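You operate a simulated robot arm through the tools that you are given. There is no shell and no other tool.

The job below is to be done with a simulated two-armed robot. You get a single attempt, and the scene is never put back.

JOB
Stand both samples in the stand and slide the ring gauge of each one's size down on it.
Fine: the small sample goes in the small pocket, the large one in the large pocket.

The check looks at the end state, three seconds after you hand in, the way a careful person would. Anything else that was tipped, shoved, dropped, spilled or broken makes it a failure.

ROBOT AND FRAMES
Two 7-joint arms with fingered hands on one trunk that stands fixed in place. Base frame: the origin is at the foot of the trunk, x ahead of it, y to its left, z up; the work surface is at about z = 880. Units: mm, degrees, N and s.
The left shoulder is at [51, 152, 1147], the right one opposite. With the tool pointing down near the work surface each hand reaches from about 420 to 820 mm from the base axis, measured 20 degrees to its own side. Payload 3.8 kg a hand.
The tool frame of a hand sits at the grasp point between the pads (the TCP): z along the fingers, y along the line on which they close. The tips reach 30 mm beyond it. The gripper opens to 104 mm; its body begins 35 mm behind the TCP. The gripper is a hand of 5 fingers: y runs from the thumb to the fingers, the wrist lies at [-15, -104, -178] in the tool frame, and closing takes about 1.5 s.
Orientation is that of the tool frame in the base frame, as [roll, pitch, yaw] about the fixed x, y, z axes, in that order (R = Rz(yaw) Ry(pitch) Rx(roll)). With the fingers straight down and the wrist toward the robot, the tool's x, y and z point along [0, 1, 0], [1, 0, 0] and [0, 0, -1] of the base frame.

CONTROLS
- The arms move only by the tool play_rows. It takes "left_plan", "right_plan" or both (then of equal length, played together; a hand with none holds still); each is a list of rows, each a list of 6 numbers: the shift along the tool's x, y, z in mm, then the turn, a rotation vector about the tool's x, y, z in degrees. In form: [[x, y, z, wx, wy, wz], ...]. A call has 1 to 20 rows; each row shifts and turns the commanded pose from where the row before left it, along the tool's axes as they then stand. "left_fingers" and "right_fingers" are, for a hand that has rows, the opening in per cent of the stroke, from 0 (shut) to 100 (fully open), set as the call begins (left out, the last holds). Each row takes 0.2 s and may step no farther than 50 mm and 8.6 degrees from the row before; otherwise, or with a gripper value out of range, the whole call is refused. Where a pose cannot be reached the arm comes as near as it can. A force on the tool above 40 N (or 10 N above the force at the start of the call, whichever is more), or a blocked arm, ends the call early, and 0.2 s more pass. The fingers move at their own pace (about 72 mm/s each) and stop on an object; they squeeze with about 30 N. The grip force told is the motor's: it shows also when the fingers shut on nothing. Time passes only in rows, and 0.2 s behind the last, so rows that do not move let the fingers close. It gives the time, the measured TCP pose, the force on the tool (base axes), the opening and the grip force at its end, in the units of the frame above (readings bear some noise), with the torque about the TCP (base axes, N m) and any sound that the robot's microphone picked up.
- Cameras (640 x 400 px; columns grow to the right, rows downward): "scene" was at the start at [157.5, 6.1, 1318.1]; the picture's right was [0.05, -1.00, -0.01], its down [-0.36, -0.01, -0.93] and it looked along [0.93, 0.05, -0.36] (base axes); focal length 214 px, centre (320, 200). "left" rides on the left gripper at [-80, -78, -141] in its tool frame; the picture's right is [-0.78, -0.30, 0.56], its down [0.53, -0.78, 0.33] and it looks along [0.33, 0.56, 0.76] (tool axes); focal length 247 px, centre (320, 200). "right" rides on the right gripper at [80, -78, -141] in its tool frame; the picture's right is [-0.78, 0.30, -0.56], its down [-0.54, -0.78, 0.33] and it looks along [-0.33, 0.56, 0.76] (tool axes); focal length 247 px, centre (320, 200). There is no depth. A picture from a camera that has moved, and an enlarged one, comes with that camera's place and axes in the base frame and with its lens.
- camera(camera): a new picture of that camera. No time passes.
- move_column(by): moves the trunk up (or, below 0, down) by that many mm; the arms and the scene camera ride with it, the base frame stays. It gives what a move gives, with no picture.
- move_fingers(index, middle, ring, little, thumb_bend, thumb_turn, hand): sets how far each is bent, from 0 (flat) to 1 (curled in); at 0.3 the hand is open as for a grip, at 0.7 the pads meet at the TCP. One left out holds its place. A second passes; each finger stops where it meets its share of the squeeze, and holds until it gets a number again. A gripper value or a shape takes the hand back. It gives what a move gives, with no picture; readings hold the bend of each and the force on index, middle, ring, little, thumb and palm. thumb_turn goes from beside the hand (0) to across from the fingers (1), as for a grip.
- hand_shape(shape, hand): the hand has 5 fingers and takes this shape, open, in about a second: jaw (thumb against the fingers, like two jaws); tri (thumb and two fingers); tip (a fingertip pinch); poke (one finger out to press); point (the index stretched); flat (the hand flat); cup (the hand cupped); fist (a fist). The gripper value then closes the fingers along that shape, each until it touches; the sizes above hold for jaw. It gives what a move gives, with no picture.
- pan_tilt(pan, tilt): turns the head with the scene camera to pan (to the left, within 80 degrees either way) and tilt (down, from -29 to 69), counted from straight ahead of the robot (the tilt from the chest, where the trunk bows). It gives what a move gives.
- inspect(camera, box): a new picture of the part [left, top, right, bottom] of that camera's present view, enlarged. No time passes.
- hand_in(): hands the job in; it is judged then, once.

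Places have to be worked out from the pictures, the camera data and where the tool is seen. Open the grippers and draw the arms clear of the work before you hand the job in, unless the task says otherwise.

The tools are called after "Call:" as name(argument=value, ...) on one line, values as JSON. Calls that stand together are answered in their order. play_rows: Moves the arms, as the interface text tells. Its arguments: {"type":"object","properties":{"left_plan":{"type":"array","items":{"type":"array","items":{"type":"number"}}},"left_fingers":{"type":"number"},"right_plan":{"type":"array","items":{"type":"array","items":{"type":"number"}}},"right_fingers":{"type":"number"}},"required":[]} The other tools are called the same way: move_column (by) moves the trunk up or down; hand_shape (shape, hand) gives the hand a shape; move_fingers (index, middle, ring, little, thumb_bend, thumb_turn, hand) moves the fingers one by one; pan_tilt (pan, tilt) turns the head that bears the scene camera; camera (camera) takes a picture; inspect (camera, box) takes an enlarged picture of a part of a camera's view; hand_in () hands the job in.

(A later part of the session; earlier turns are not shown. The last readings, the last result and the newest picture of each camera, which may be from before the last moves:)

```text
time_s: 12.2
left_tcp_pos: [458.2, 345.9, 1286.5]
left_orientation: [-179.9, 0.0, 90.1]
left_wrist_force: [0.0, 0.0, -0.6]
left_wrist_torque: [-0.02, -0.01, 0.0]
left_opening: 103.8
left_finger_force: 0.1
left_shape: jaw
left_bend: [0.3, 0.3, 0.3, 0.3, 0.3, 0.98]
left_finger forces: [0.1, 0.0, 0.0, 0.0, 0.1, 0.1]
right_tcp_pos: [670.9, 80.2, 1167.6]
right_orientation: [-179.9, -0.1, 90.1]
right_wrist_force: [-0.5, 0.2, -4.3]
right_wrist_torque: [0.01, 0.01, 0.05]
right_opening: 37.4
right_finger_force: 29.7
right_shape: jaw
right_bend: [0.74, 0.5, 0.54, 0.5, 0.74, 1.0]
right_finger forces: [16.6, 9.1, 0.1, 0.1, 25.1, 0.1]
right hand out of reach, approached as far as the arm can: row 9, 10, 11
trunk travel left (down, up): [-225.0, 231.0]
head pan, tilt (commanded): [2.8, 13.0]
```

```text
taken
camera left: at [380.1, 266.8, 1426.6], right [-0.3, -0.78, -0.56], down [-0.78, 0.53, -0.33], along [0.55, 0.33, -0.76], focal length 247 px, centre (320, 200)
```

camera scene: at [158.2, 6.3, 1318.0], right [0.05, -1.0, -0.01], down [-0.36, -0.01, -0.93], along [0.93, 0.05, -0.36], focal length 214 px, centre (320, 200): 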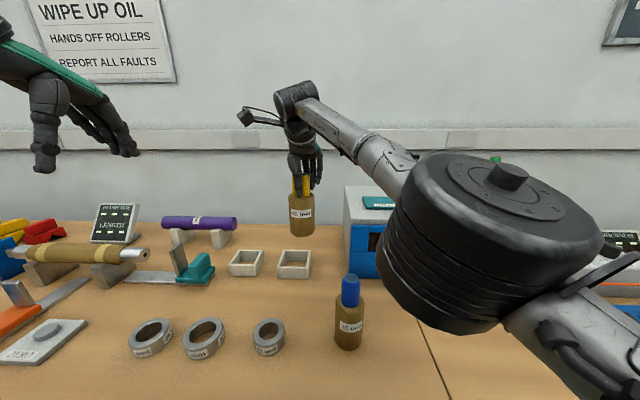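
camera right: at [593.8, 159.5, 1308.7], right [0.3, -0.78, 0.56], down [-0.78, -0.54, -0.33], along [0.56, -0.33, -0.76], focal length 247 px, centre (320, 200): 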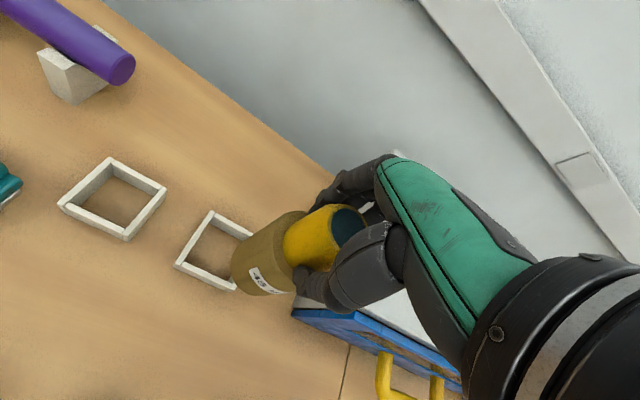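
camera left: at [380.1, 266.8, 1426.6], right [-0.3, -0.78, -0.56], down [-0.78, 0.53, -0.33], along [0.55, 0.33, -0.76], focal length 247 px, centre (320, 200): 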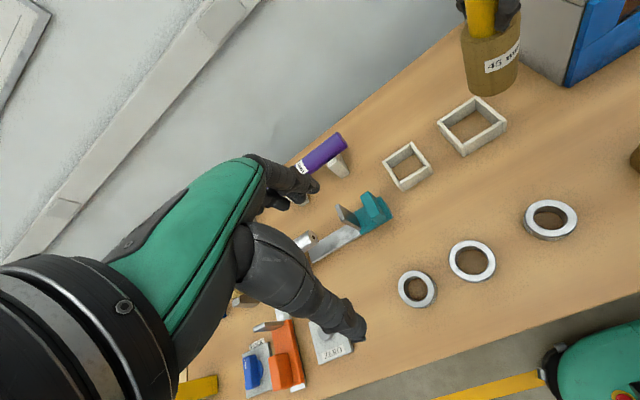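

The right arm runs out of reach short of the large pocket (stopped at (671,80)). I'll instead set the 45 sample down at a free spot near (600,20), where the left arm can take it; first I bring it back over that spot.

Call:
play_rows(right_plan=[[-15, -15, 0, 0, 0, 0], [-25, -28, 0, 0, 0, 0], [-25, -28, 0, 0, 0, 0], [-16, -19, 0, 0, 0, 0], [-10, -10, 0, 0, 0, 0], [0, 0, 0, 0, 0, 0]])

Call:
camera(camera="right")

Call:
camera(camera="scene")

```text
time_s: 13.6
left_tcp_pos: [458.3, 347.0, 1284.7]
left_orientation: [-179.9, 0.0, 90.0]
left_wrist_force: [0.0, 0.9, 0.0]
left_wrist_torque: [-0.06, -0.01, 0.0]
left_opening: 103.8
left_finger_force: 0.1
left_shape: jaw
left_bend: [0.3, 0.3, 0.3, 0.3, 0.3, 0.98]
left_finger forces: [0.0, 0.0, 0.0, 0.1, 0.0, 0.0]
right_tcp_pos: [572.2, -12.8, 1168.0]
right_orientation: [-179.8, 0.0, 89.9]
right_wrist_force: [-0.4, 0.0, -4.5]
right_wrist_torque: [0.03, 0.0, 0.03]
right_opening: 36.8
right_finger_force: 29.7
right_shape: jaw
right_bend: [0.74, 0.5, 0.54, 0.5, 0.74, 1.0]
right_finger forces: [16.4, 9.3, 0.1, 0.1, 24.8, 0.0]
trunk travel left (down, up): [-225.0, 231.0]
head pan, tilt (commanded): [2.8, 13.0]
```

```text
taken
camera right: at [493.7, 68.0, 1308.9], right [0.3, -0.78, 0.56], down [-0.78, -0.54, -0.33], along [0.56, -0.33, -0.76], focal length 247 px, centre (320, 200)
```

right: 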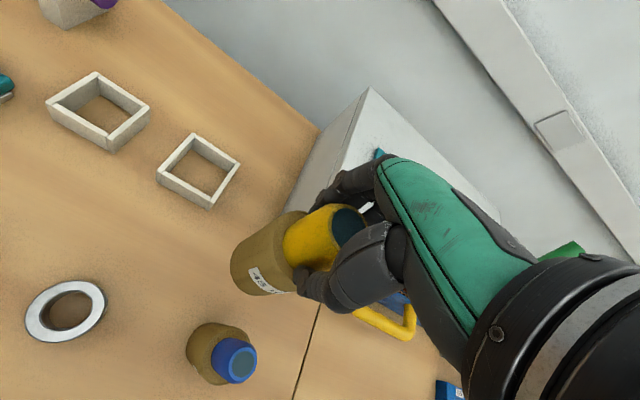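

```text
taken
camera scene: at [158.1, 6.6, 1318.0], right [0.05, -1.0, -0.01], down [-0.36, -0.01, -0.93], along [0.93, 0.05, -0.36], focal length 214 px, centre (320, 200)
```

scene: 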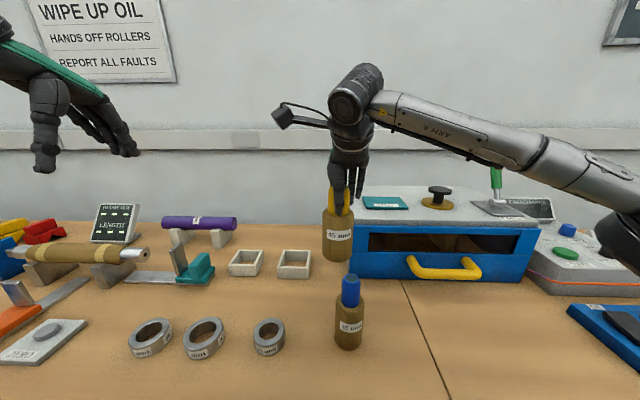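

Now at (572,-13). I shift to (600,20) and lower to about 30 mm above the table, then check.

Call:
play_rows(right_plan=[[11, 9, 0, 0, 0, 0], [22, 19, 0, 0, 0, 0], [0, 0, 25, 0, 0, 0], [0, 0, 30, 0, 0, 0], [0, 0, 30, 0, 0, 0], [0, 0, 25, 0, 0, 0], [0, 0, 10, 0, 0, 0], [0, 0, 0, 0, 0, 0]])

Call:
camera(camera="right")

Call:
camera(camera="scene")

```text
time_s: 15.4
left_tcp_pos: [456.4, 347.0, 1286.3]
left_orientation: [180.0, -0.1, 90.1]
left_wrist_force: [-0.3, 0.0, -0.6]
left_wrist_torque: [-0.02, -0.02, 0.03]
left_opening: 103.4
left_finger_force: 0.1
left_shape: jaw
left_bend: [0.3, 0.3, 0.3, 0.3, 0.3, 0.98]
left_finger forces: [0.0, 0.1, 0.0, 0.0, 0.1, 0.1]
right_tcp_pos: [599.4, 20.8, 1047.5]
right_orientation: [180.0, 0.1, 90.1]
right_wrist_force: [0.2, -0.9, -4.3]
right_wrist_torque: [0.01, 0.02, -0.01]
right_opening: 36.8
right_finger_force: 30.0
right_shape: jaw
right_bend: [0.74, 0.5, 0.54, 0.5, 0.74, 1.0]
right_finger forces: [16.5, 9.3, 0.1, 0.0, 24.8, 0.1]
trunk travel left (down, up): [-225.0, 231.0]
head pan, tilt (commanded): [2.8, 13.0]
```

```text
taken
camera right: at [521.8, 101.0, 1188.4], right [0.3, -0.78, 0.56], down [-0.78, -0.54, -0.33], along [0.56, -0.33, -0.76], focal length 247 px, centre (320, 200)
```

right: 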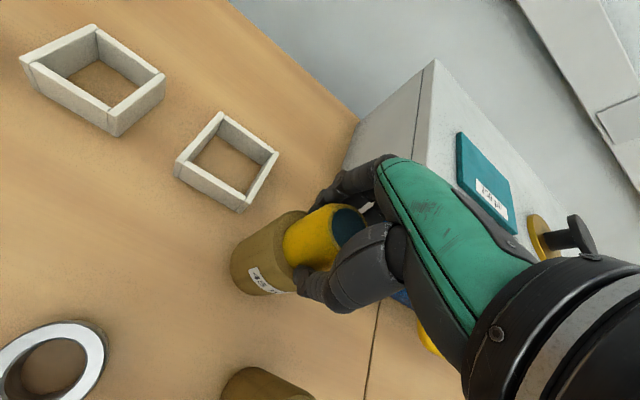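

```text
taken
camera scene: at [158.0, 6.4, 1318.0], right [0.05, -1.0, -0.01], down [-0.36, -0.01, -0.93], along [0.93, 0.05, -0.36], focal length 214 px, centre (320, 200)
```

scene: 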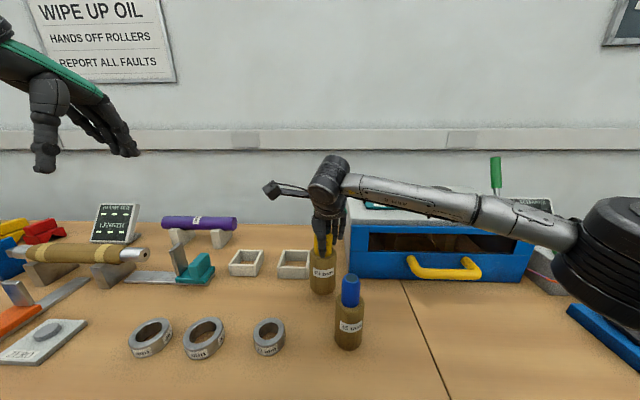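

Spot is clear. I lower to just above contact and then creep down, watching the vertical force.

Call:
play_rows(right_plan=[[0, 0, 10, 0, 0, 0], [0, 0, 8, 0, 0, 0], [0, 0, 4, 0, 0, 0], [0, 0, 2, 0, 0, 0], [0, 0, 1, 0, 0, 0]])

Call:
play_rows(right_plan=[[0, 0, 1, 0, 0, 0], [0, 0, 1, 0, 0, 0]])

```text
time_s: 16.6
left_tcp_pos: [457.1, 346.7, 1285.6]
left_orientation: [180.0, 0.0, 89.9]
left_wrist_force: [-0.3, -0.5, 0.0]
left_wrist_torque: [0.02, 0.02, 0.0]
left_opening: 103.6
left_finger_force: 0.0
left_shape: jaw
left_bend: [0.3, 0.3, 0.3, 0.3, 0.3, 0.98]
left_finger forces: [0.0, 0.0, 0.0, 0.1, 0.0, 0.1]
right_tcp_pos: [599.2, 20.7, 1022.4]
right_orientation: [179.9, 0.0, 90.1]
right_wrist_force: [0.3, 0.0, -4.1]
right_wrist_torque: [0.0, 0.01, -0.01]
right_opening: 37.3
right_finger_force: 29.6
right_shape: jaw
right_bend: [0.74, 0.5, 0.54, 0.5, 0.74, 1.0]
right_finger forces: [16.4, 9.3, 0.0, 0.0, 25.0, 0.0]
trunk travel left (down, up): [-225.0, 231.0]
head pan, tilt (commanded): [2.8, 13.0]
```

```text
time_s: 17.2
left_tcp_pos: [457.3, 345.4, 1286.6]
left_orientation: [179.9, 0.0, 90.0]
left_wrist_force: [0.0, -1.0, -0.3]
left_wrist_torque: [-0.02, 0.02, -0.02]
left_opening: 103.7
left_finger_force: 0.0
left_shape: jaw
left_bend: [0.3, 0.3, 0.3, 0.3, 0.3, 0.98]
left_finger forces: [0.0, 0.1, 0.0, 0.0, 0.1, 0.0]
right_tcp_pos: [600.1, 21.0, 1019.9]
right_orientation: [-180.0, -0.1, 90.0]
right_wrist_force: [-0.3, 0.0, -4.2]
right_wrist_torque: [0.01, 0.03, -0.03]
right_opening: 36.8
right_finger_force: 29.6
right_shape: jaw
right_bend: [0.74, 0.5, 0.54, 0.5, 0.74, 1.0]
right_finger forces: [16.4, 9.3, 0.1, 0.0, 24.9, 0.0]
trunk travel left (down, up): [-225.0, 231.0]
head pan, tilt (commanded): [2.8, 13.0]
```

Still hanging freely (−4.2 N). I creep down further in 0.7 mm steps.

Call:
play_rows(right_plan=[[0, 0, 0.7, 0, 0, 0], [0, 0, 0, 0, 0, 0]])

Call:
play_rows(right_plan=[[0, 0, 0.7, 0, 0, 0], [0, 0, 0, 0, 0, 0]])

Call:
play_rows(right_plan=[[0, 0, 0.7, 0, 0, 0], [0, 0, 0, 0, 0, 0]])

```text
time_s: 17.8
left_tcp_pos: [457.3, 346.7, 1286.9]
left_orientation: [180.0, -0.1, 89.9]
left_wrist_force: [1.0, -0.5, 1.3]
left_wrist_torque: [0.0, 0.03, 0.05]
left_opening: 103.5
left_finger_force: 0.1
left_shape: jaw
left_bend: [0.3, 0.3, 0.3, 0.3, 0.3, 0.98]
left_finger forces: [0.1, 0.0, 0.0, 0.0, 0.1, 0.0]
right_tcp_pos: [599.8, 20.7, 1020.1]
right_orientation: [-179.9, 0.0, 90.1]
right_wrist_force: [-0.5, -0.8, -2.8]
right_wrist_torque: [0.03, -0.03, -0.02]
right_opening: 36.9
right_finger_force: 29.6
right_shape: jaw
right_bend: [0.74, 0.5, 0.54, 0.5, 0.74, 1.0]
right_finger forces: [16.4, 9.3, 0.1, 0.0, 25.0, 0.1]
trunk travel left (down, up): [-225.0, 231.0]
head pan, tilt (commanded): [2.8, 13.0]
```

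```text
time_s: 18.4
left_tcp_pos: [456.5, 345.3, 1286.2]
left_orientation: [-180.0, 0.0, 90.0]
left_wrist_force: [0.3, 0.2, 0.1]
left_wrist_torque: [-0.01, -0.01, 0.02]
left_opening: 104.1
left_finger_force: 0.0
left_shape: jaw
left_bend: [0.3, 0.3, 0.3, 0.3, 0.3, 0.98]
left_finger forces: [0.1, 0.1, 0.1, 0.0, 0.1, 0.0]
right_tcp_pos: [599.9, 21.6, 1019.8]
right_orientation: [179.9, -0.1, 90.1]
right_wrist_force: [0.6, 0.0, -0.1]
right_wrist_torque: [0.02, -0.02, -0.03]
right_opening: 37.2
right_finger_force: 29.9
right_shape: jaw
right_bend: [0.74, 0.5, 0.54, 0.5, 0.74, 1.0]
right_finger forces: [16.3, 9.1, 0.0, 0.0, 25.4, 0.0]
trunk travel left (down, up): [-225.0, 231.0]
head pan, tilt (commanded): [2.8, 13.0]
```

```text
time_s: 19.0
left_tcp_pos: [455.5, 345.9, 1286.0]
left_orientation: [179.9, 0.0, 90.0]
left_wrist_force: [0.3, -0.8, 0.1]
left_wrist_torque: [-0.01, 0.02, 0.0]
left_opening: 103.6
left_finger_force: 0.1
left_shape: jaw
left_bend: [0.3, 0.3, 0.3, 0.3, 0.3, 0.98]
left_finger forces: [0.0, 0.1, 0.1, 0.0, 0.0, 0.1]
right_tcp_pos: [599.3, 21.3, 1019.9]
right_orientation: [179.9, 0.1, 90.1]
right_wrist_force: [-1.7, 1.5, 2.7]
right_wrist_torque: [0.0, -0.04, 0.02]
right_opening: 37.1
right_finger_force: 30.1
right_shape: jaw
right_bend: [0.74, 0.5, 0.54, 0.5, 0.74, 1.0]
right_finger forces: [16.2, 9.2, 0.0, 0.1, 26.1, 0.0]
trunk travel left (down, up): [-225.0, 231.0]
head pan, tilt (commanded): [2.8, 13.0]
```

The sample is resting on the table (force now +2.7 N). I open the right hand and wait.

Call:
play_rows(right_plan=[[0, 0, 0, 0, 0, 0], [0, 0, 0, 0, 0, 0], [0, 0, 0, 0, 0, 0], [0, 0, 0, 0, 0, 0], [0, 0, 0, 0, 0, 0], [0, 0, 0, 0, 0, 0]], right_fingers=100)

Call:
camera(camera="right")

Call:
inspect(camera="scene", box=[260, 180, 400, 360])

```text
time_s: 20.4
left_tcp_pos: [457.2, 345.0, 1287.2]
left_orientation: [180.0, -0.1, 90.0]
left_wrist_force: [-0.6, -0.9, -1.2]
left_wrist_torque: [0.01, 0.0, 0.02]
left_opening: 103.7
left_finger_force: 0.1
left_shape: jaw
left_bend: [0.3, 0.3, 0.3, 0.3, 0.3, 0.98]
left_finger forces: [0.0, 0.0, 0.0, 0.1, 0.1, 0.0]
right_tcp_pos: [598.7, 20.7, 1019.3]
right_orientation: [-179.9, 0.0, 90.0]
right_wrist_force: [-0.1, 0.1, -0.2]
right_wrist_torque: [0.02, -0.01, 0.02]
right_opening: 103.4
right_finger_force: 0.1
right_shape: jaw
right_bend: [0.3, 0.3, 0.3, 0.3, 0.3, 0.98]
right_finger forces: [0.1, 0.0, 0.0, 0.0, 0.0, 0.0]
trunk travel left (down, up): [-225.0, 231.0]
head pan, tilt (commanded): [2.8, 13.0]
```

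```text
taken
camera right: at [521.2, 100.4, 1159.9], right [0.3, -0.78, 0.56], down [-0.78, -0.54, -0.33], along [0.56, -0.33, -0.76], focal length 247 px, centre (320, 200)
```

right: 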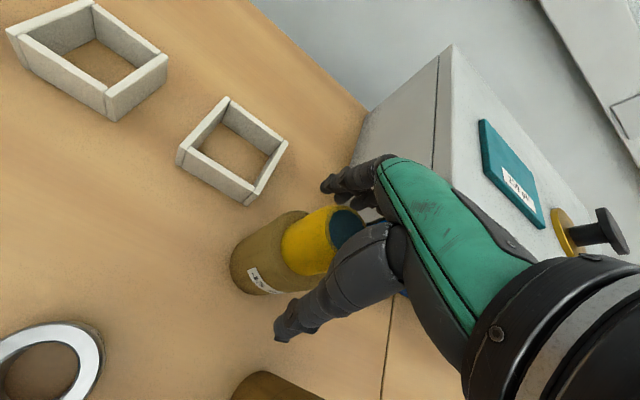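

```text
2.22 times, centred on (330, 270) of scene
camera zoom: at [157.4, 6.2, 1318.1], right [0.05, -1.0, -0.01], down [-0.36, -0.01, -0.93], along [0.93, 0.05, -0.36], focal length 477 px, centre (298, 44)
```

zoom: 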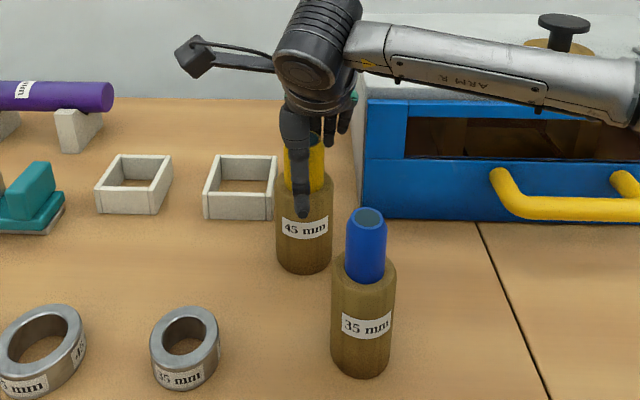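

The 45 sample stands upright at (599,21). I raise the right hand straight up and then park it back to the right.

Call:
play_rows(right_plan=[[0, 0, -15, 0, 0, 0], [0, 0, -30, 0, 0, 0], [0, 0, -40, 0, 0, 0], [0, 0, -40, 0, 0, 0], [0, 0, -40, 0, 0, 0], [-25, -20, -30, 0, 0, 0], [-40, -25, 0, 0, 0, 0], [-40, -25, 0, 0, 0, 0], [-40, -20, 0, 0, 0, 0], [-40, -15, 0, 0, 0, 0], [-40, -10, 0, 0, 0, 0], [-40, -10, 0, 0, 0, 0]])

Call:
camera(camera="scene")

Call:
camera(camera="left")

Call:
camera(camera="right")

```text
time_s: 23.0
left_tcp_pos: [456.2, 345.3, 1287.5]
left_orientation: [180.0, 0.0, 90.1]
left_wrist_force: [-0.6, 0.0, -0.3]
left_wrist_torque: [0.02, -0.02, 0.0]
left_opening: 103.8
left_finger_force: 0.0
left_shape: jaw
left_bend: [0.3, 0.3, 0.3, 0.3, 0.3, 0.98]
left_finger forces: [0.0, 0.1, 0.1, 0.0, 0.0, 0.0]
right_tcp_pos: [473.4, -245.5, 1215.4]
right_orientation: [179.7, 0.0, 90.1]
right_wrist_force: [-0.2, -0.3, 0.1]
right_wrist_torque: [0.01, -0.01, 0.03]
right_opening: 103.5
right_finger_force: 0.0
right_shape: jaw
right_bend: [0.3, 0.3, 0.3, 0.3, 0.3, 0.98]
right_finger forces: [0.0, 0.1, 0.1, 0.0, 0.0, 0.0]
trunk travel left (down, up): [-225.0, 231.0]
head pan, tilt (commanded): [2.8, 13.0]
```

```text
taken
camera scene: at [156.7, 4.6, 1318.2], right [0.05, -1.0, -0.01], down [-0.36, -0.01, -0.93], along [0.93, 0.05, -0.36], focal length 214 px, centre (320, 200)
```

scene: 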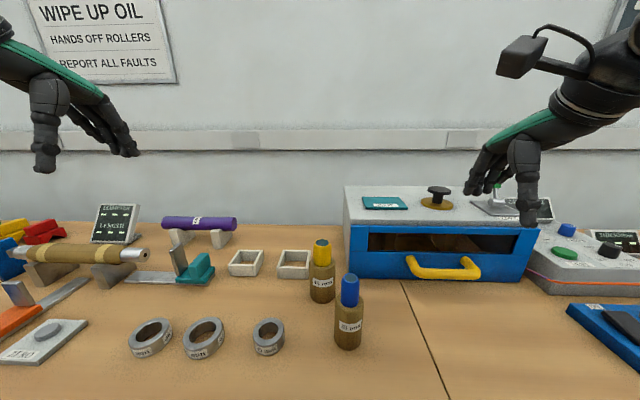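

```text
taken
camera left: at [378.4, 264.9, 1427.5], right [-0.3, -0.78, -0.56], down [-0.78, 0.53, -0.33], along [0.56, 0.34, -0.76], focal length 247 px, centre (320, 200)
```

left: 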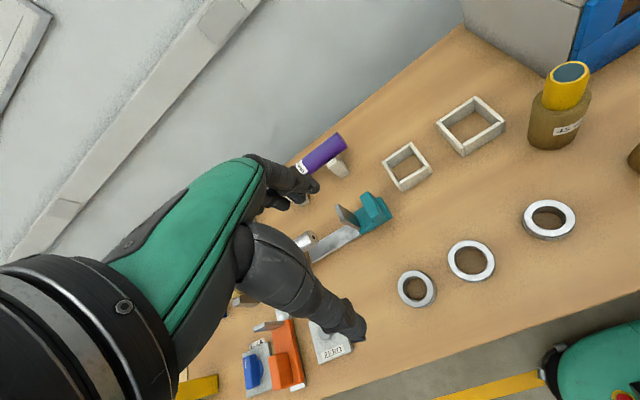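

```text
taken
camera right: at [394.6, -166.8, 1356.5], right [0.3, -0.78, 0.56], down [-0.78, -0.54, -0.33], along [0.56, -0.33, -0.76], focal length 247 px, centre (320, 200)
```

right: 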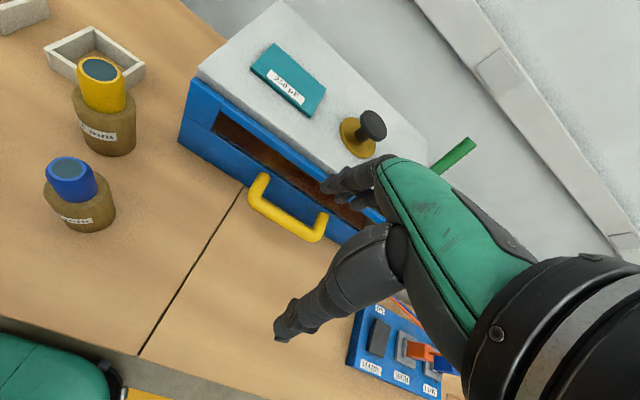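

The 45 sample stands by itself and the right hand is parked. I bring the left hand above it at z≈1150.

Call:
play_rows(left_plan=[[-36, 16, 15, 0, 0, 0], [-36, 16, 15, 0, 0, 0], [-36, 16, 15, 0, 0, 0], [-36, 16, 15, 0, 0, 0], [-36, 16, 15, 0, 0, 0], [-36, 16, 15, 0, 0, 0], [-36, 16, 15, 0, 0, 0], [-36, 16, 15, 0, 0, 0], [-36, 15, 15, 0, 0, 0], [0, 0, 0, 0, 0, 0]], left_fingers=100)

Call:
camera(camera="left")

Call:
camera(camera="scene")

```text
time_s: 25.2
left_tcp_pos: [599.4, 22.8, 1151.6]
left_orientation: [180.0, 0.1, 90.1]
left_wrist_force: [0.3, 0.1, -0.1]
left_wrist_torque: [-0.01, 0.0, 0.02]
left_opening: 103.7
left_finger_force: 0.0
left_shape: jaw
left_bend: [0.3, 0.3, 0.3, 0.3, 0.3, 0.98]
left_finger forces: [0.0, 0.1, 0.0, 0.0, 0.0, 0.0]
right_tcp_pos: [474.0, -244.0, 1216.0]
right_orientation: [-179.9, 0.0, 90.0]
right_wrist_force: [0.5, 0.4, 0.3]
right_wrist_torque: [-0.03, 0.01, 0.04]
right_opening: 103.9
right_finger_force: 0.0
right_shape: jaw
right_bend: [0.3, 0.3, 0.3, 0.3, 0.3, 0.98]
right_finger forces: [0.0, 0.0, 0.0, 0.1, 0.0, 0.1]
trunk travel left (down, up): [-225.0, 231.0]
head pan, tilt (commanded): [2.8, 13.0]
```

```text
taken
camera left: at [522.4, -56.1, 1291.2], right [-0.3, -0.78, -0.56], down [-0.78, 0.53, -0.33], along [0.56, 0.33, -0.76], focal length 247 px, centre (320, 200)
```

left: 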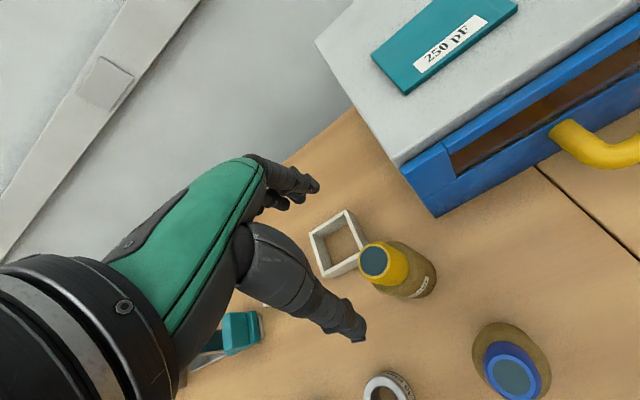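

```text
taken
camera scene: at [157.2, 6.7, 1318.2], right [0.05, -1.0, -0.01], down [-0.36, -0.01, -0.93], along [0.93, 0.05, -0.36], focal length 214 px, centre (320, 200)
```

scene: 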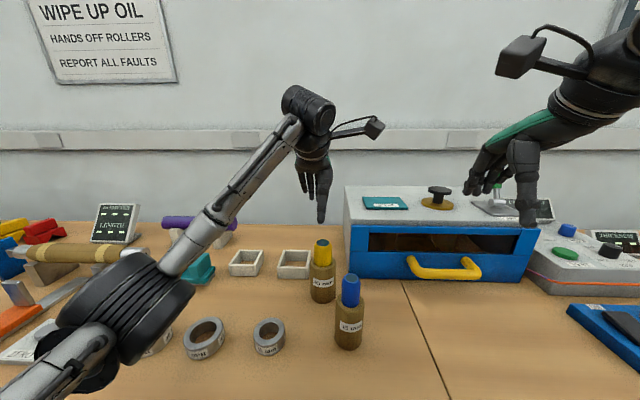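

I zoom on the yellow top in the left camera to fix the grasp position.

Call:
inspect(camera="left", box=[340, 220, 450, 310])

Call:
inspect(camera="left", box=[460, 310, 570, 400])

Call:
inspect(camera="left", box=[290, 190, 400, 290])

```text
4.44 times, centred on (395, 265) of left
camera zoom: at [522.4, -56.1, 1291.2], right [-0.3, -0.78, -0.56], down [-0.78, 0.53, -0.33], along [0.56, 0.33, -0.76], focal length 1098 px, centre (-13, -89)
```

zoom: 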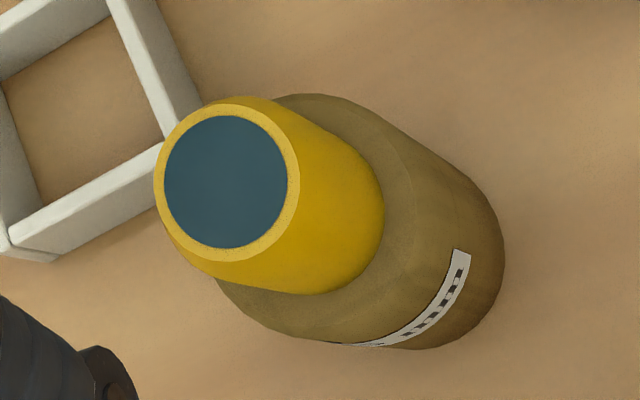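

```text
4.44 times, centred on (515, 355) of left
camera zoom: at [522.4, -56.1, 1291.2], right [-0.3, -0.78, -0.56], down [-0.78, 0.53, -0.33], along [0.56, 0.33, -0.76], focal length 1098 px, centre (-547, -489)
```

zoom: 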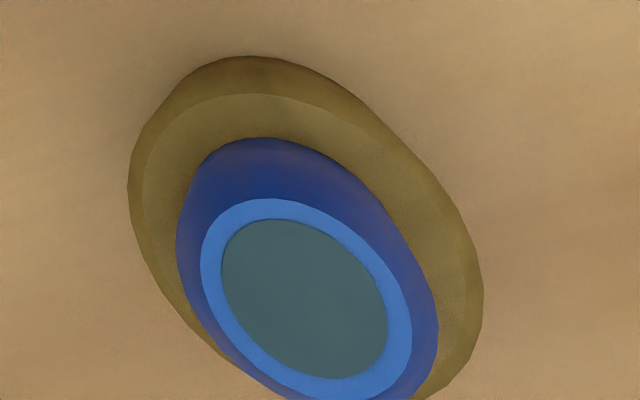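

```text
4.00 times, centred on (345, 240) of left
camera zoom: at [522.4, -56.1, 1291.2], right [-0.3, -0.78, -0.56], down [-0.78, 0.53, -0.33], along [0.56, 0.33, -0.76], focal length 988 px, centre (220, 40)
```

zoom: 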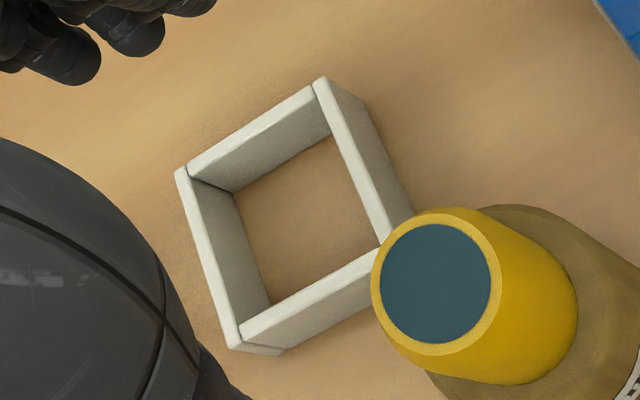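

Yellow top is at (600,20.3); pocket interior centre refined to about (700.5,110). I descend over the spigot to z≈1060 and then 1020.

Call:
play_rows(left_plan=[[-2, 0.5, 30, 0, 0, 0], [0, 0, 30, 0, 0, 0], [0, 0, 30, 0, 0, 0], [0, 0, 0, 0, 0, 0]])

Call:
camera(camera="left")

Call:
inspect(camera="scene", box=[260, 180, 400, 360])

```text
time_s: 26.2
left_tcp_pos: [601.0, 20.8, 1061.5]
left_orientation: [180.0, 0.0, 90.0]
left_wrist_force: [0.4, -0.3, -0.2]
left_wrist_torque: [0.03, 0.02, 0.02]
left_opening: 103.8
left_finger_force: 0.0
left_shape: jaw
left_bend: [0.3, 0.3, 0.3, 0.3, 0.3, 0.98]
left_finger forces: [0.1, 0.1, 0.0, 0.1, 0.0, 0.0]
right_tcp_pos: [473.8, -244.4, 1216.0]
right_orientation: [180.0, 0.0, 90.0]
right_wrist_force: [-0.8, 0.4, -0.7]
right_wrist_torque: [0.03, -0.03, -0.03]
right_opening: 103.6
right_finger_force: 0.0
right_shape: jaw
right_bend: [0.3, 0.3, 0.3, 0.3, 0.3, 0.98]
right_finger forces: [0.0, 0.0, 0.0, 0.1, 0.0, 0.1]
trunk travel left (down, up): [-225.0, 231.0]
head pan, tilt (commanded): [2.8, 13.0]
```

```text
taken
camera left: at [523.1, -58.9, 1201.3], right [-0.3, -0.78, -0.56], down [-0.78, 0.53, -0.33], along [0.56, 0.33, -0.76], focal length 247 px, centre (320, 200)
```

left: 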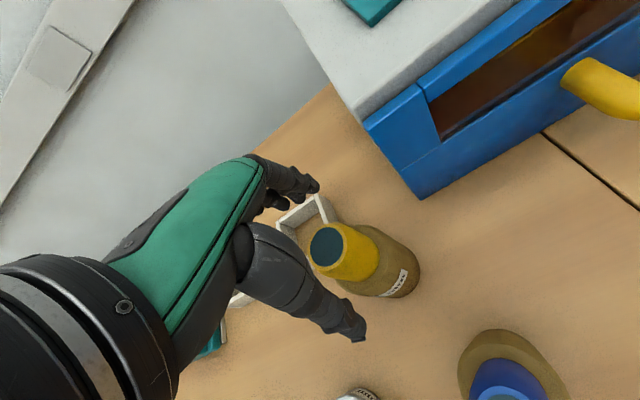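

```text
2.22 times, centred on (330, 270) of scene
camera zoom: at [157.4, 5.9, 1318.1], right [0.05, -1.0, -0.01], down [-0.36, -0.01, -0.93], along [0.93, 0.05, -0.36], focal length 477 px, centre (298, 44)
```

zoom: 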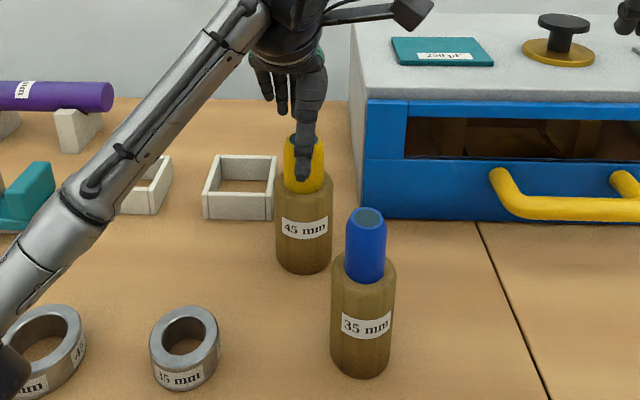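

Well centred (spigot at (601,19.5)). Descend to 1020 and close gently to 52%.

Call:
play_rows(left_plan=[[-1, 0, 14, 0, 0, 0], [0, 0, 14, 0, 0, 0], [0, 0, 13, 0, 0, 0], [0, 0, 0, 0, 0, 0]])

Call:
play_rows(left_plan=[[0, 0, 0, 0, 0, 0], [0, 0, 0, 0, 0, 0], [0, 0, 0, 0, 0, 0], [0, 0, 0, 0, 0, 0]], left_fingers=52)

Call:
camera(camera="left")

Call:
inspect(camera="scene", box=[260, 180, 400, 360])

```text
time_s: 27.2
left_tcp_pos: [600.2, 18.7, 1021.1]
left_orientation: [-179.9, 0.1, 90.1]
left_wrist_force: [0.2, 0.1, -0.5]
left_wrist_torque: [-0.02, 0.01, 0.03]
left_opening: 103.7
left_finger_force: 0.0
left_shape: jaw
left_bend: [0.3, 0.3, 0.3, 0.3, 0.3, 0.98]
left_finger forces: [0.0, 0.0, 0.0, 0.0, 0.0, 0.1]
right_tcp_pos: [473.8, -245.1, 1214.9]
right_orientation: [179.9, 0.1, 90.0]
right_wrist_force: [-0.2, 0.1, 0.5]
right_wrist_torque: [0.03, -0.01, -0.02]
right_opening: 103.8
right_finger_force: 0.0
right_shape: jaw
right_bend: [0.3, 0.3, 0.3, 0.3, 0.3, 0.98]
right_finger forces: [0.1, 0.0, 0.1, 0.0, 0.1, 0.0]
trunk travel left (down, up): [-225.0, 231.0]
head pan, tilt (commanded): [2.8, 13.0]
```

```text
time_s: 28.2
left_tcp_pos: [600.2, 18.9, 1020.9]
left_orientation: [180.0, 0.1, 89.9]
left_wrist_force: [0.0, -0.2, 1.0]
left_wrist_torque: [0.05, -0.03, 0.0]
left_opening: 54.5
left_finger_force: 0.1
left_shape: jaw
left_bend: [0.74, 0.44, 0.4, 0.41, 0.68, 1.0]
left_finger forces: [0.0, 0.0, 0.1, 0.0, 0.1, 0.0]
right_tcp_pos: [474.2, -244.7, 1215.5]
right_orientation: [-179.9, 0.0, 90.0]
right_wrist_force: [0.6, -1.4, 0.8]
right_wrist_torque: [-0.01, 0.0, 0.0]
right_opening: 103.4
right_finger_force: 0.0
right_shape: jaw
right_bend: [0.3, 0.3, 0.3, 0.3, 0.3, 0.98]
right_finger forces: [0.2, 0.0, 0.1, 0.0, 0.0, 0.0]
trunk travel left (down, up): [-225.0, 231.0]
head pan, tilt (commanded): [2.8, 13.0]
```

```text
taken
camera left: at [522.8, -60.4, 1160.0], right [-0.3, -0.78, -0.56], down [-0.78, 0.53, -0.33], along [0.56, 0.33, -0.76], focal length 247 px, centre (320, 200)
```

left: 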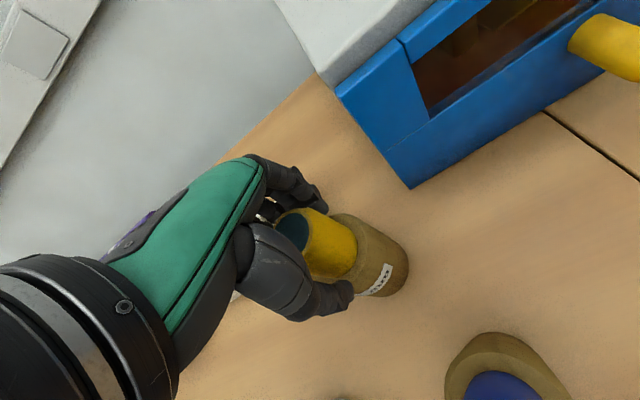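

```text
2.22 times, centred on (330, 270) of scene
camera zoom: at [157.5, 6.0, 1318.1], right [0.05, -1.0, -0.01], down [-0.36, -0.01, -0.93], along [0.93, 0.05, -0.36], focal length 477 px, centre (298, 44)
```

zoom: 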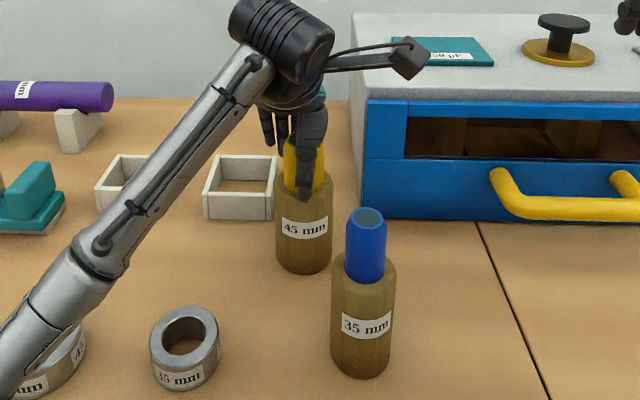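

Alignment looks good. Close fully and let it settle.

Call:
play_rows(left_plan=[[0, 0, 0, 0, 0, 0], [0, 0, 0, 0, 0, 0], [0, 0, 0, 0, 0, 0], [0, 0, 0, 0, 0, 0], [0, 0, 0, 0, 0, 0], [0, 0, 0, 0, 0, 0], [0, 0, 0, 0, 0, 0]], left_fingers=0)

Call:
play_rows(left_plan=[[0, 0, -3, 0, 0, 0], [0, 0, -7, 0, 0, 0], [0, 0, -12, 0, 0, 0], [0, 0, -15, 0, 0, 0], [0, 0, -15, 0, 0, 0], [0, 0, -8, 0, 0, 0], [0, 0, 0, 0, 0, 0]])

Call:
camera(camera="left")

Call:
inspect(camera="scene", box=[260, 180, 400, 360])

```text
time_s: 29.8
left_tcp_pos: [599.7, 18.1, 1019.9]
left_orientation: [-180.0, 0.0, 90.1]
left_wrist_force: [-1.0, -0.4, -0.1]
left_wrist_torque: [-0.04, 0.03, -0.02]
left_opening: 37.5
left_finger_force: 30.2
left_shape: jaw
left_bend: [0.74, 0.5, 0.54, 0.5, 0.74, 1.0]
left_finger forces: [14.3, 9.7, 0.1, 0.0, 25.1, 0.0]
right_tcp_pos: [473.4, -243.7, 1215.8]
right_orientation: [-179.9, 0.0, 90.0]
right_wrist_force: [0.2, -1.0, 0.2]
right_wrist_torque: [-0.03, 0.01, 0.01]
right_opening: 103.8
right_finger_force: 0.1
right_shape: jaw
right_bend: [0.3, 0.3, 0.3, 0.3, 0.3, 0.98]
right_finger forces: [0.0, 0.0, 0.0, 0.1, 0.0, 0.1]
trunk travel left (down, up): [-225.0, 231.0]
head pan, tilt (commanded): [2.8, 13.0]
```

```text
time_s: 31.4
left_tcp_pos: [601.2, 17.6, 1079.9]
left_orientation: [-179.9, -0.1, 90.0]
left_wrist_force: [0.4, -0.8, -2.9]
left_wrist_torque: [-0.02, 0.0, 0.01]
left_opening: 37.6
left_finger_force: 30.1
left_shape: jaw
left_bend: [0.74, 0.5, 0.54, 0.5, 0.74, 1.0]
left_finger forces: [15.0, 9.7, 0.1, 0.2, 24.4, 0.0]
right_tcp_pos: [472.8, -243.9, 1215.1]
right_orientation: [-180.0, 0.0, 90.0]
right_wrist_force: [0.2, -0.7, 1.1]
right_wrist_torque: [0.01, 0.01, -0.02]
right_opening: 103.8
right_finger_force: 0.0
right_shape: jaw
right_bend: [0.3, 0.3, 0.3, 0.3, 0.3, 0.98]
right_finger forces: [0.0, 0.1, 0.0, 0.1, 0.0, 0.0]
trunk travel left (down, up): [-225.0, 231.0]
head pan, tilt (commanded): [2.8, 13.0]
```

```text
taken
camera left: at [523.3, -60.6, 1220.5], right [-0.3, -0.78, -0.56], down [-0.78, 0.53, -0.33], along [0.55, 0.33, -0.76], focal length 247 px, centre (320, 200)
```

left: 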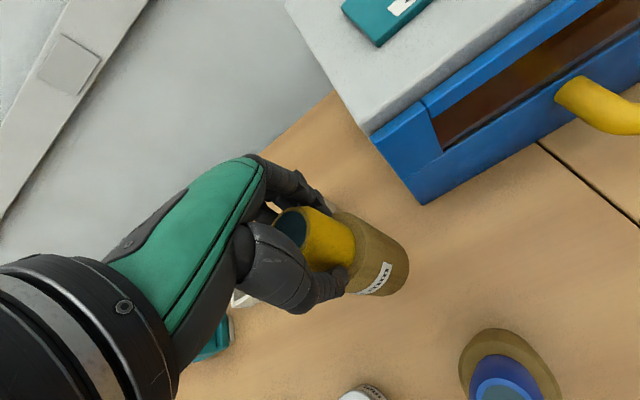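

```text
2.22 times, centred on (330, 270) of scene
camera zoom: at [158.1, 6.0, 1318.0], right [0.05, -1.0, -0.01], down [-0.36, -0.01, -0.93], along [0.93, 0.05, -0.36], focal length 477 px, centre (298, 44)
```

zoom: 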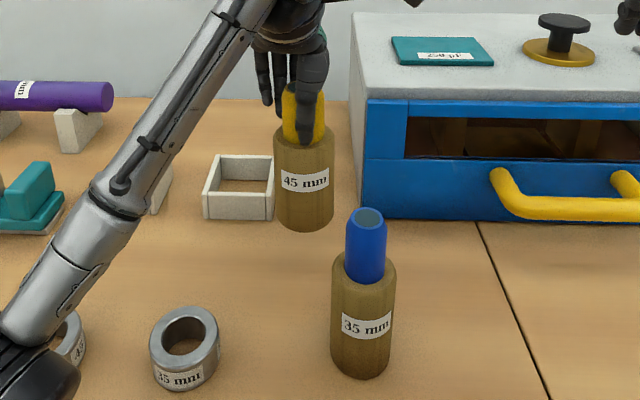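

Held well, bottom about 23 mm above the pocket walls. I move over the large pocket (target TCP (700,109)).

Call:
play_rows(left_plan=[[10, 11, 0, 0, 0, 0], [20, 22, 0, 0, 0, 0], [25, 27, 0, 0, 0, 0], [22, 25, 0, 0, 0, 0], [13, 14, 0, 0, 0, 0], [0, 0, 0, 0, 0, 0], [0, 0, 0, 0, 0, 0]])

Call:
camera(camera="left")

Call:
inspect(camera="left", box=[270, 190, 430, 310])

Call:
inspect(camera="scene", box=[250, 200, 340, 290])

Call:
camera(camera="right")

```text
time_s: 33.0
left_tcp_pos: [699.2, 109.4, 1078.5]
left_orientation: [-179.9, 0.0, 90.1]
left_wrist_force: [-0.5, 0.7, -4.2]
left_wrist_torque: [0.01, 0.01, 0.01]
left_opening: 37.7
left_finger_force: 30.4
left_shape: jaw
left_bend: [0.74, 0.5, 0.54, 0.5, 0.74, 1.0]
left_finger forces: [15.0, 9.8, 0.1, 0.0, 24.6, 0.1]
right_tcp_pos: [474.0, -245.1, 1216.6]
right_orientation: [-180.0, 0.0, 90.0]
right_wrist_force: [0.3, 0.9, 1.2]
right_wrist_torque: [-0.02, 0.03, 0.01]
right_opening: 103.8
right_finger_force: 0.1
right_shape: jaw
right_bend: [0.3, 0.3, 0.3, 0.3, 0.3, 0.98]
right_finger forces: [0.0, 0.0, 0.0, 0.0, 0.1, 0.0]
trunk travel left (down, up): [-225.0, 231.0]
head pan, tilt (commanded): [2.8, 13.0]
```

```text
taken
camera left: at [622.0, 29.6, 1219.8], right [-0.3, -0.78, -0.56], down [-0.78, 0.53, -0.33], along [0.55, 0.33, -0.76], focal length 247 px, centre (320, 200)
```

left: 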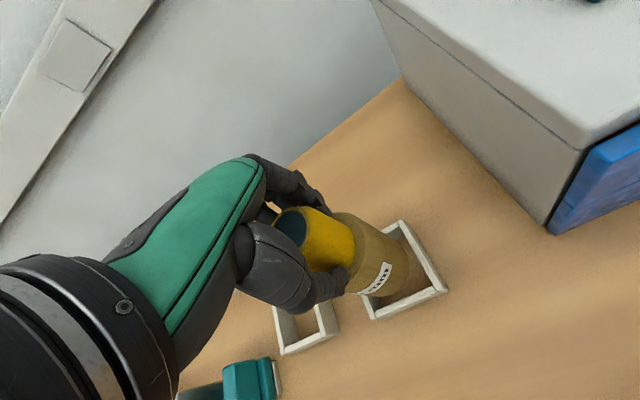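

```text
3.33 times, centred on (350, 250) of left
camera zoom: at [622.0, 29.6, 1219.8], right [-0.3, -0.78, -0.56], down [-0.78, 0.53, -0.33], along [0.55, 0.33, -0.76], focal length 823 px, centre (220, 33)
```

zoom: 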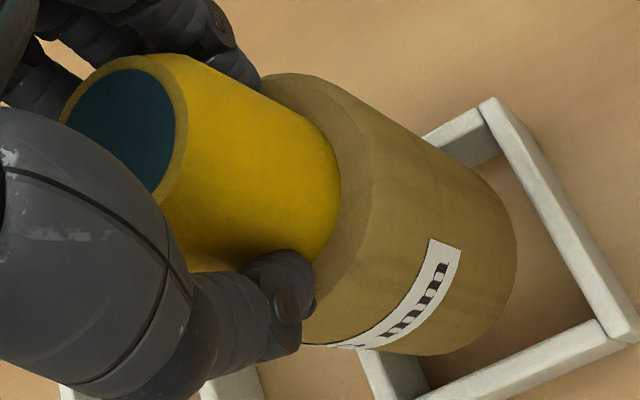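

```text
4.44 times, centred on (295, 245) of scene
camera zoom: at [158.2, 6.1, 1318.0], right [0.05, -1.0, -0.01], down [-0.36, -0.01, -0.93], along [0.93, 0.05, -0.36], focal length 953 px, centre (431, 0)
```

zoom: 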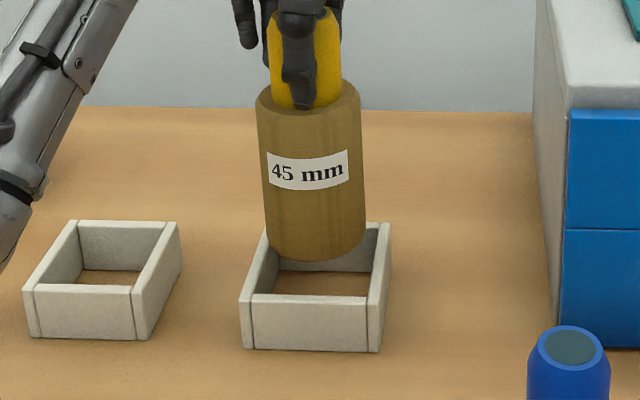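

```text
taken
camera right: at [396.5, -164.8, 1356.2], right [0.3, -0.78, 0.56], down [-0.78, -0.54, -0.33], along [0.56, -0.33, -0.76], focal length 247 px, centre (320, 200)
```

right: 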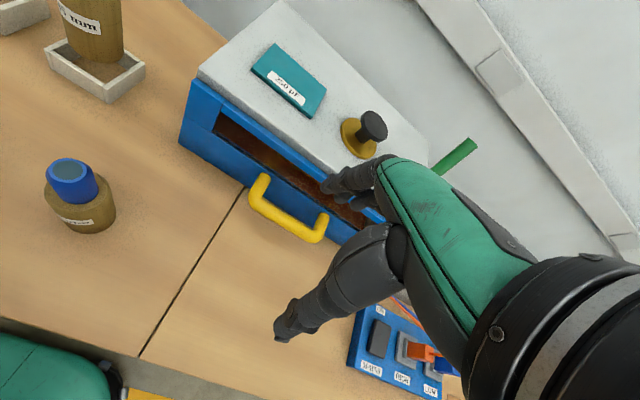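

The scene view shows the body bottom centred laterally over the pocket, and the left camera puts it at (700,110) too. I lower 35 mm slowly into the pocket and check for side forces.

Call:
play_rows(left_plan=[[0, 0, 8, 0, 0, 0], [0, 0, 8, 0, 0, 0], [0, 0, 5, 0, 0, 0], [0, 0, 5, 0, 0, 0], [0, 0, 5, 0, 0, 0], [0, 0, 4, 0, 0, 0], [0, 0, 0, 0, 0, 0]])

Call:
inspect(camera="left", box=[270, 190, 430, 310])

Call:
inspect(camera="scene", box=[250, 200, 340, 290])

```text
time_s: 34.6
left_tcp_pos: [699.2, 109.1, 1044.6]
left_orientation: [-180.0, 0.0, 90.0]
left_wrist_force: [0.4, 0.4, -3.7]
left_wrist_torque: [-0.02, 0.03, -0.03]
left_opening: 37.4
left_finger_force: 30.0
left_shape: jaw
left_bend: [0.74, 0.5, 0.54, 0.5, 0.74, 1.0]
left_finger forces: [15.0, 9.7, 0.1, 0.0, 24.6, 0.1]
right_tcp_pos: [474.3, -244.8, 1215.6]
right_orientation: [180.0, 0.0, 90.0]
right_wrist_force: [-0.2, 0.3, 0.8]
right_wrist_torque: [0.0, 0.03, -0.02]
right_opening: 103.6
right_finger_force: 0.0
right_shape: jaw
right_bend: [0.3, 0.3, 0.3, 0.3, 0.3, 0.98]
right_finger forces: [0.1, 0.1, 0.0, 0.0, 0.0, 0.0]
trunk travel left (down, up): [-225.0, 231.0]
head pan, tilt (commanded): [2.8, 13.0]
```

```text
3.33 times, centred on (350, 250) of left
camera zoom: at [622.4, 29.6, 1184.7], right [-0.3, -0.78, -0.56], down [-0.78, 0.53, -0.33], along [0.55, 0.33, -0.76], focal length 823 px, centre (220, 33)
```

zoom: 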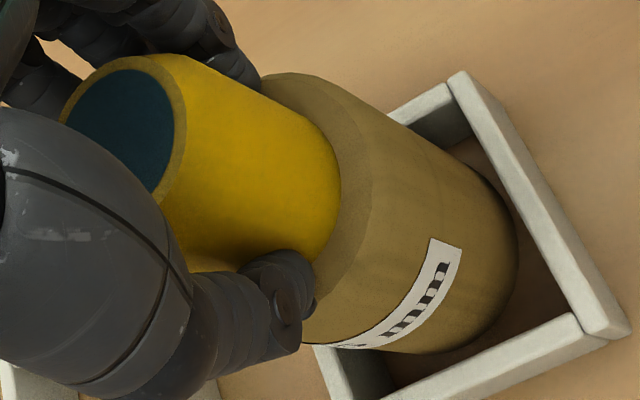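

```text
4.44 times, centred on (295, 245) of scene
camera zoom: at [158.2, 6.1, 1318.0], right [0.05, -1.0, -0.01], down [-0.36, -0.01, -0.93], along [0.93, 0.05, -0.36], focal length 953 px, centre (431, 0)
```

zoom: 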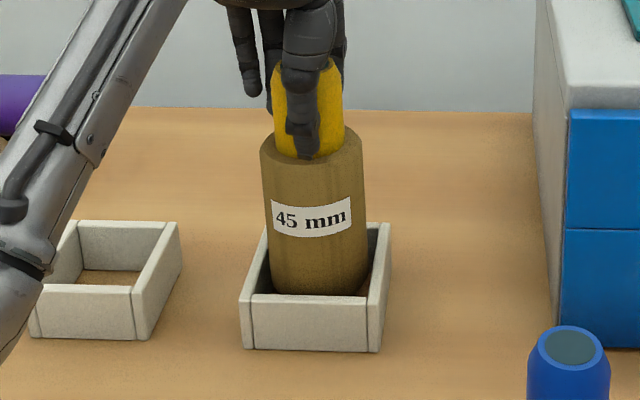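

No side force and it is entering with clearance on all sides. I lower the remaining distance and creep to contact.

Call:
play_rows(left_plan=[[0, 0, 6, 0, 0, 0], [0, 0, 6, 0, 0, 0], [0, 0, 5, 0, 0, 0], [0, 0, 3, 0, 0, 0], [0, 0, 2, 0, 0, 0], [0, 0, 1, 0, 0, 0], [0, 0, 0, 0, 0, 0]])

Call:
play_rows(left_plan=[[0, 0, 0.7, 0, 0, 0], [0, 0, 0, 0, 0, 0]])

Call:
play_rows(left_plan=[[0, 0, 0.7, 0, 0, 0], [0, 0, 0, 0, 0, 0]])

```text
time_s: 36.2
left_tcp_pos: [698.9, 110.3, 1022.6]
left_orientation: [-179.9, -0.1, 90.0]
left_wrist_force: [-0.4, 0.4, -4.4]
left_wrist_torque: [0.0, 0.0, -0.01]
left_opening: 37.8
left_finger_force: 29.7
left_shape: jaw
left_bend: [0.74, 0.5, 0.54, 0.5, 0.74, 1.0]
left_finger forces: [15.1, 9.9, 0.0, 0.0, 24.4, 0.0]
right_tcp_pos: [474.7, -243.7, 1214.4]
right_orientation: [179.9, 0.0, 90.1]
right_wrist_force: [0.1, -0.5, -0.2]
right_wrist_torque: [0.03, -0.03, -0.02]
right_opening: 103.5
right_finger_force: 0.1
right_shape: jaw
right_bend: [0.3, 0.3, 0.3, 0.3, 0.3, 0.98]
right_finger forces: [0.0, 0.0, 0.0, 0.0, 0.0, 0.0]
trunk travel left (down, up): [-225.0, 231.0]
head pan, tilt (commanded): [2.8, 13.0]
```

```text
time_s: 36.8
left_tcp_pos: [698.8, 109.3, 1020.4]
left_orientation: [-179.9, 0.0, 90.0]
left_wrist_force: [-0.4, 0.7, -3.3]
left_wrist_torque: [0.0, 0.03, 0.02]
left_opening: 37.6
left_finger_force: 29.7
left_shape: jaw
left_bend: [0.74, 0.5, 0.54, 0.5, 0.74, 1.0]
left_finger forces: [15.0, 9.9, 0.0, 0.0, 24.6, 0.1]
right_tcp_pos: [474.0, -243.7, 1215.4]
right_orientation: [-179.9, 0.0, 90.1]
right_wrist_force: [-0.3, 0.5, -0.3]
right_wrist_torque: [0.01, 0.01, 0.0]
right_opening: 103.8
right_finger_force: 0.1
right_shape: jaw
right_bend: [0.3, 0.3, 0.3, 0.3, 0.3, 0.98]
right_finger forces: [0.1, 0.1, 0.1, 0.0, 0.1, 0.0]
trunk travel left (down, up): [-225.0, 231.0]
head pan, tilt (commanded): [2.8, 13.0]
```

```text
time_s: 37.4
left_tcp_pos: [698.5, 108.4, 1019.7]
left_orientation: [180.0, -0.1, 90.0]
left_wrist_force: [-0.7, -0.9, -2.4]
left_wrist_torque: [-0.03, 0.01, 0.0]
left_opening: 37.4
left_finger_force: 29.9
left_shape: jaw
left_bend: [0.74, 0.5, 0.54, 0.5, 0.74, 1.0]
left_finger forces: [15.1, 9.8, 0.0, 0.0, 24.8, 0.0]
right_tcp_pos: [473.0, -244.2, 1215.6]
right_orientation: [179.9, 0.0, 90.0]
right_wrist_force: [0.6, 0.6, -0.6]
right_wrist_torque: [-0.02, 0.01, -0.04]
right_opening: 103.8
right_finger_force: 0.1
right_shape: jaw
right_bend: [0.3, 0.3, 0.3, 0.3, 0.3, 0.98]
right_finger forces: [0.1, 0.1, 0.1, 0.1, 0.0, 0.0]
trunk travel left (down, up): [-225.0, 231.0]
head pan, tilt (commanded): [2.8, 13.0]
```

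Force is starting to ease; one or two more small steps to rest it fully.

Call:
play_rows(left_plan=[[0, 0, 0.7, 0, 0, 0], [0, 0, 0, 0, 0, 0]])

Call:
play_rows(left_plan=[[0, 0, 0.5, 0, 0, 0], [0, 0, 0, 0, 0, 0]])

Call:
inspect(camera="scene", box=[250, 200, 340, 290])

```text
time_s: 38.0
left_tcp_pos: [700.7, 108.4, 1019.8]
left_orientation: [179.9, 0.1, 90.1]
left_wrist_force: [-0.4, -1.6, 0.9]
left_wrist_torque: [-0.04, 0.02, 0.0]
left_opening: 37.5
left_finger_force: 30.1
left_shape: jaw
left_bend: [0.74, 0.5, 0.54, 0.5, 0.74, 1.0]
left_finger forces: [15.1, 9.7, 0.0, 0.1, 25.2, 0.0]
right_tcp_pos: [473.6, -244.5, 1216.3]
right_orientation: [180.0, 0.1, 89.9]
right_wrist_force: [0.2, -0.6, -0.2]
right_wrist_torque: [-0.02, 0.03, 0.0]
right_opening: 103.6
right_finger_force: 0.1
right_shape: jaw
right_bend: [0.3, 0.3, 0.3, 0.3, 0.3, 0.98]
right_finger forces: [0.1, 0.0, 0.1, 0.1, 0.0, 0.0]
trunk travel left (down, up): [-225.0, 231.0]
head pan, tilt (commanded): [2.8, 13.0]
```

```text
time_s: 38.6
left_tcp_pos: [699.8, 107.8, 1021.0]
left_orientation: [180.0, 0.0, 90.0]
left_wrist_force: [-1.0, -1.4, 2.4]
left_wrist_torque: [-0.02, -0.01, -0.03]
left_opening: 37.4
left_finger_force: 29.5
left_shape: jaw
left_bend: [0.74, 0.5, 0.54, 0.5, 0.74, 1.0]
left_finger forces: [15.2, 9.6, 0.0, 0.0, 25.3, 0.0]
right_tcp_pos: [472.9, -244.9, 1215.9]
right_orientation: [180.0, 0.0, 89.9]
right_wrist_force: [-0.4, 0.3, 0.6]
right_wrist_torque: [-0.01, -0.01, -0.02]
right_opening: 103.8
right_finger_force: 0.0
right_shape: jaw
right_bend: [0.3, 0.3, 0.3, 0.3, 0.3, 0.98]
right_finger forces: [0.0, 0.1, 0.1, 0.0, 0.0, 0.1]
trunk travel left (down, up): [-225.0, 231.0]
head pan, tilt (commanded): [2.8, 13.0]
```

```text
4.44 times, centred on (295, 245) of scene
camera zoom: at [157.0, 5.7, 1318.2], right [0.05, -1.0, -0.01], down [-0.36, -0.01, -0.93], along [0.93, 0.05, -0.36], focal length 953 px, centre (431, 0)
```

zoom: 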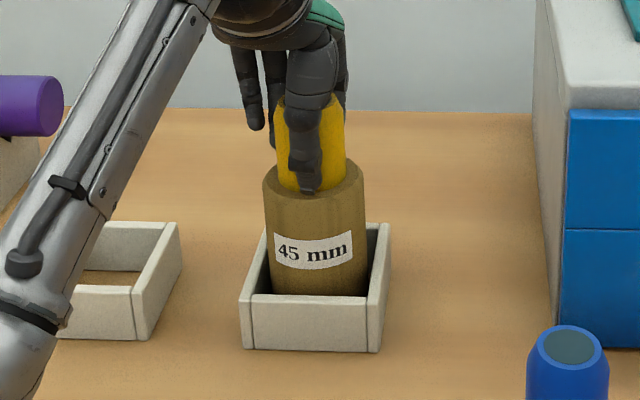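

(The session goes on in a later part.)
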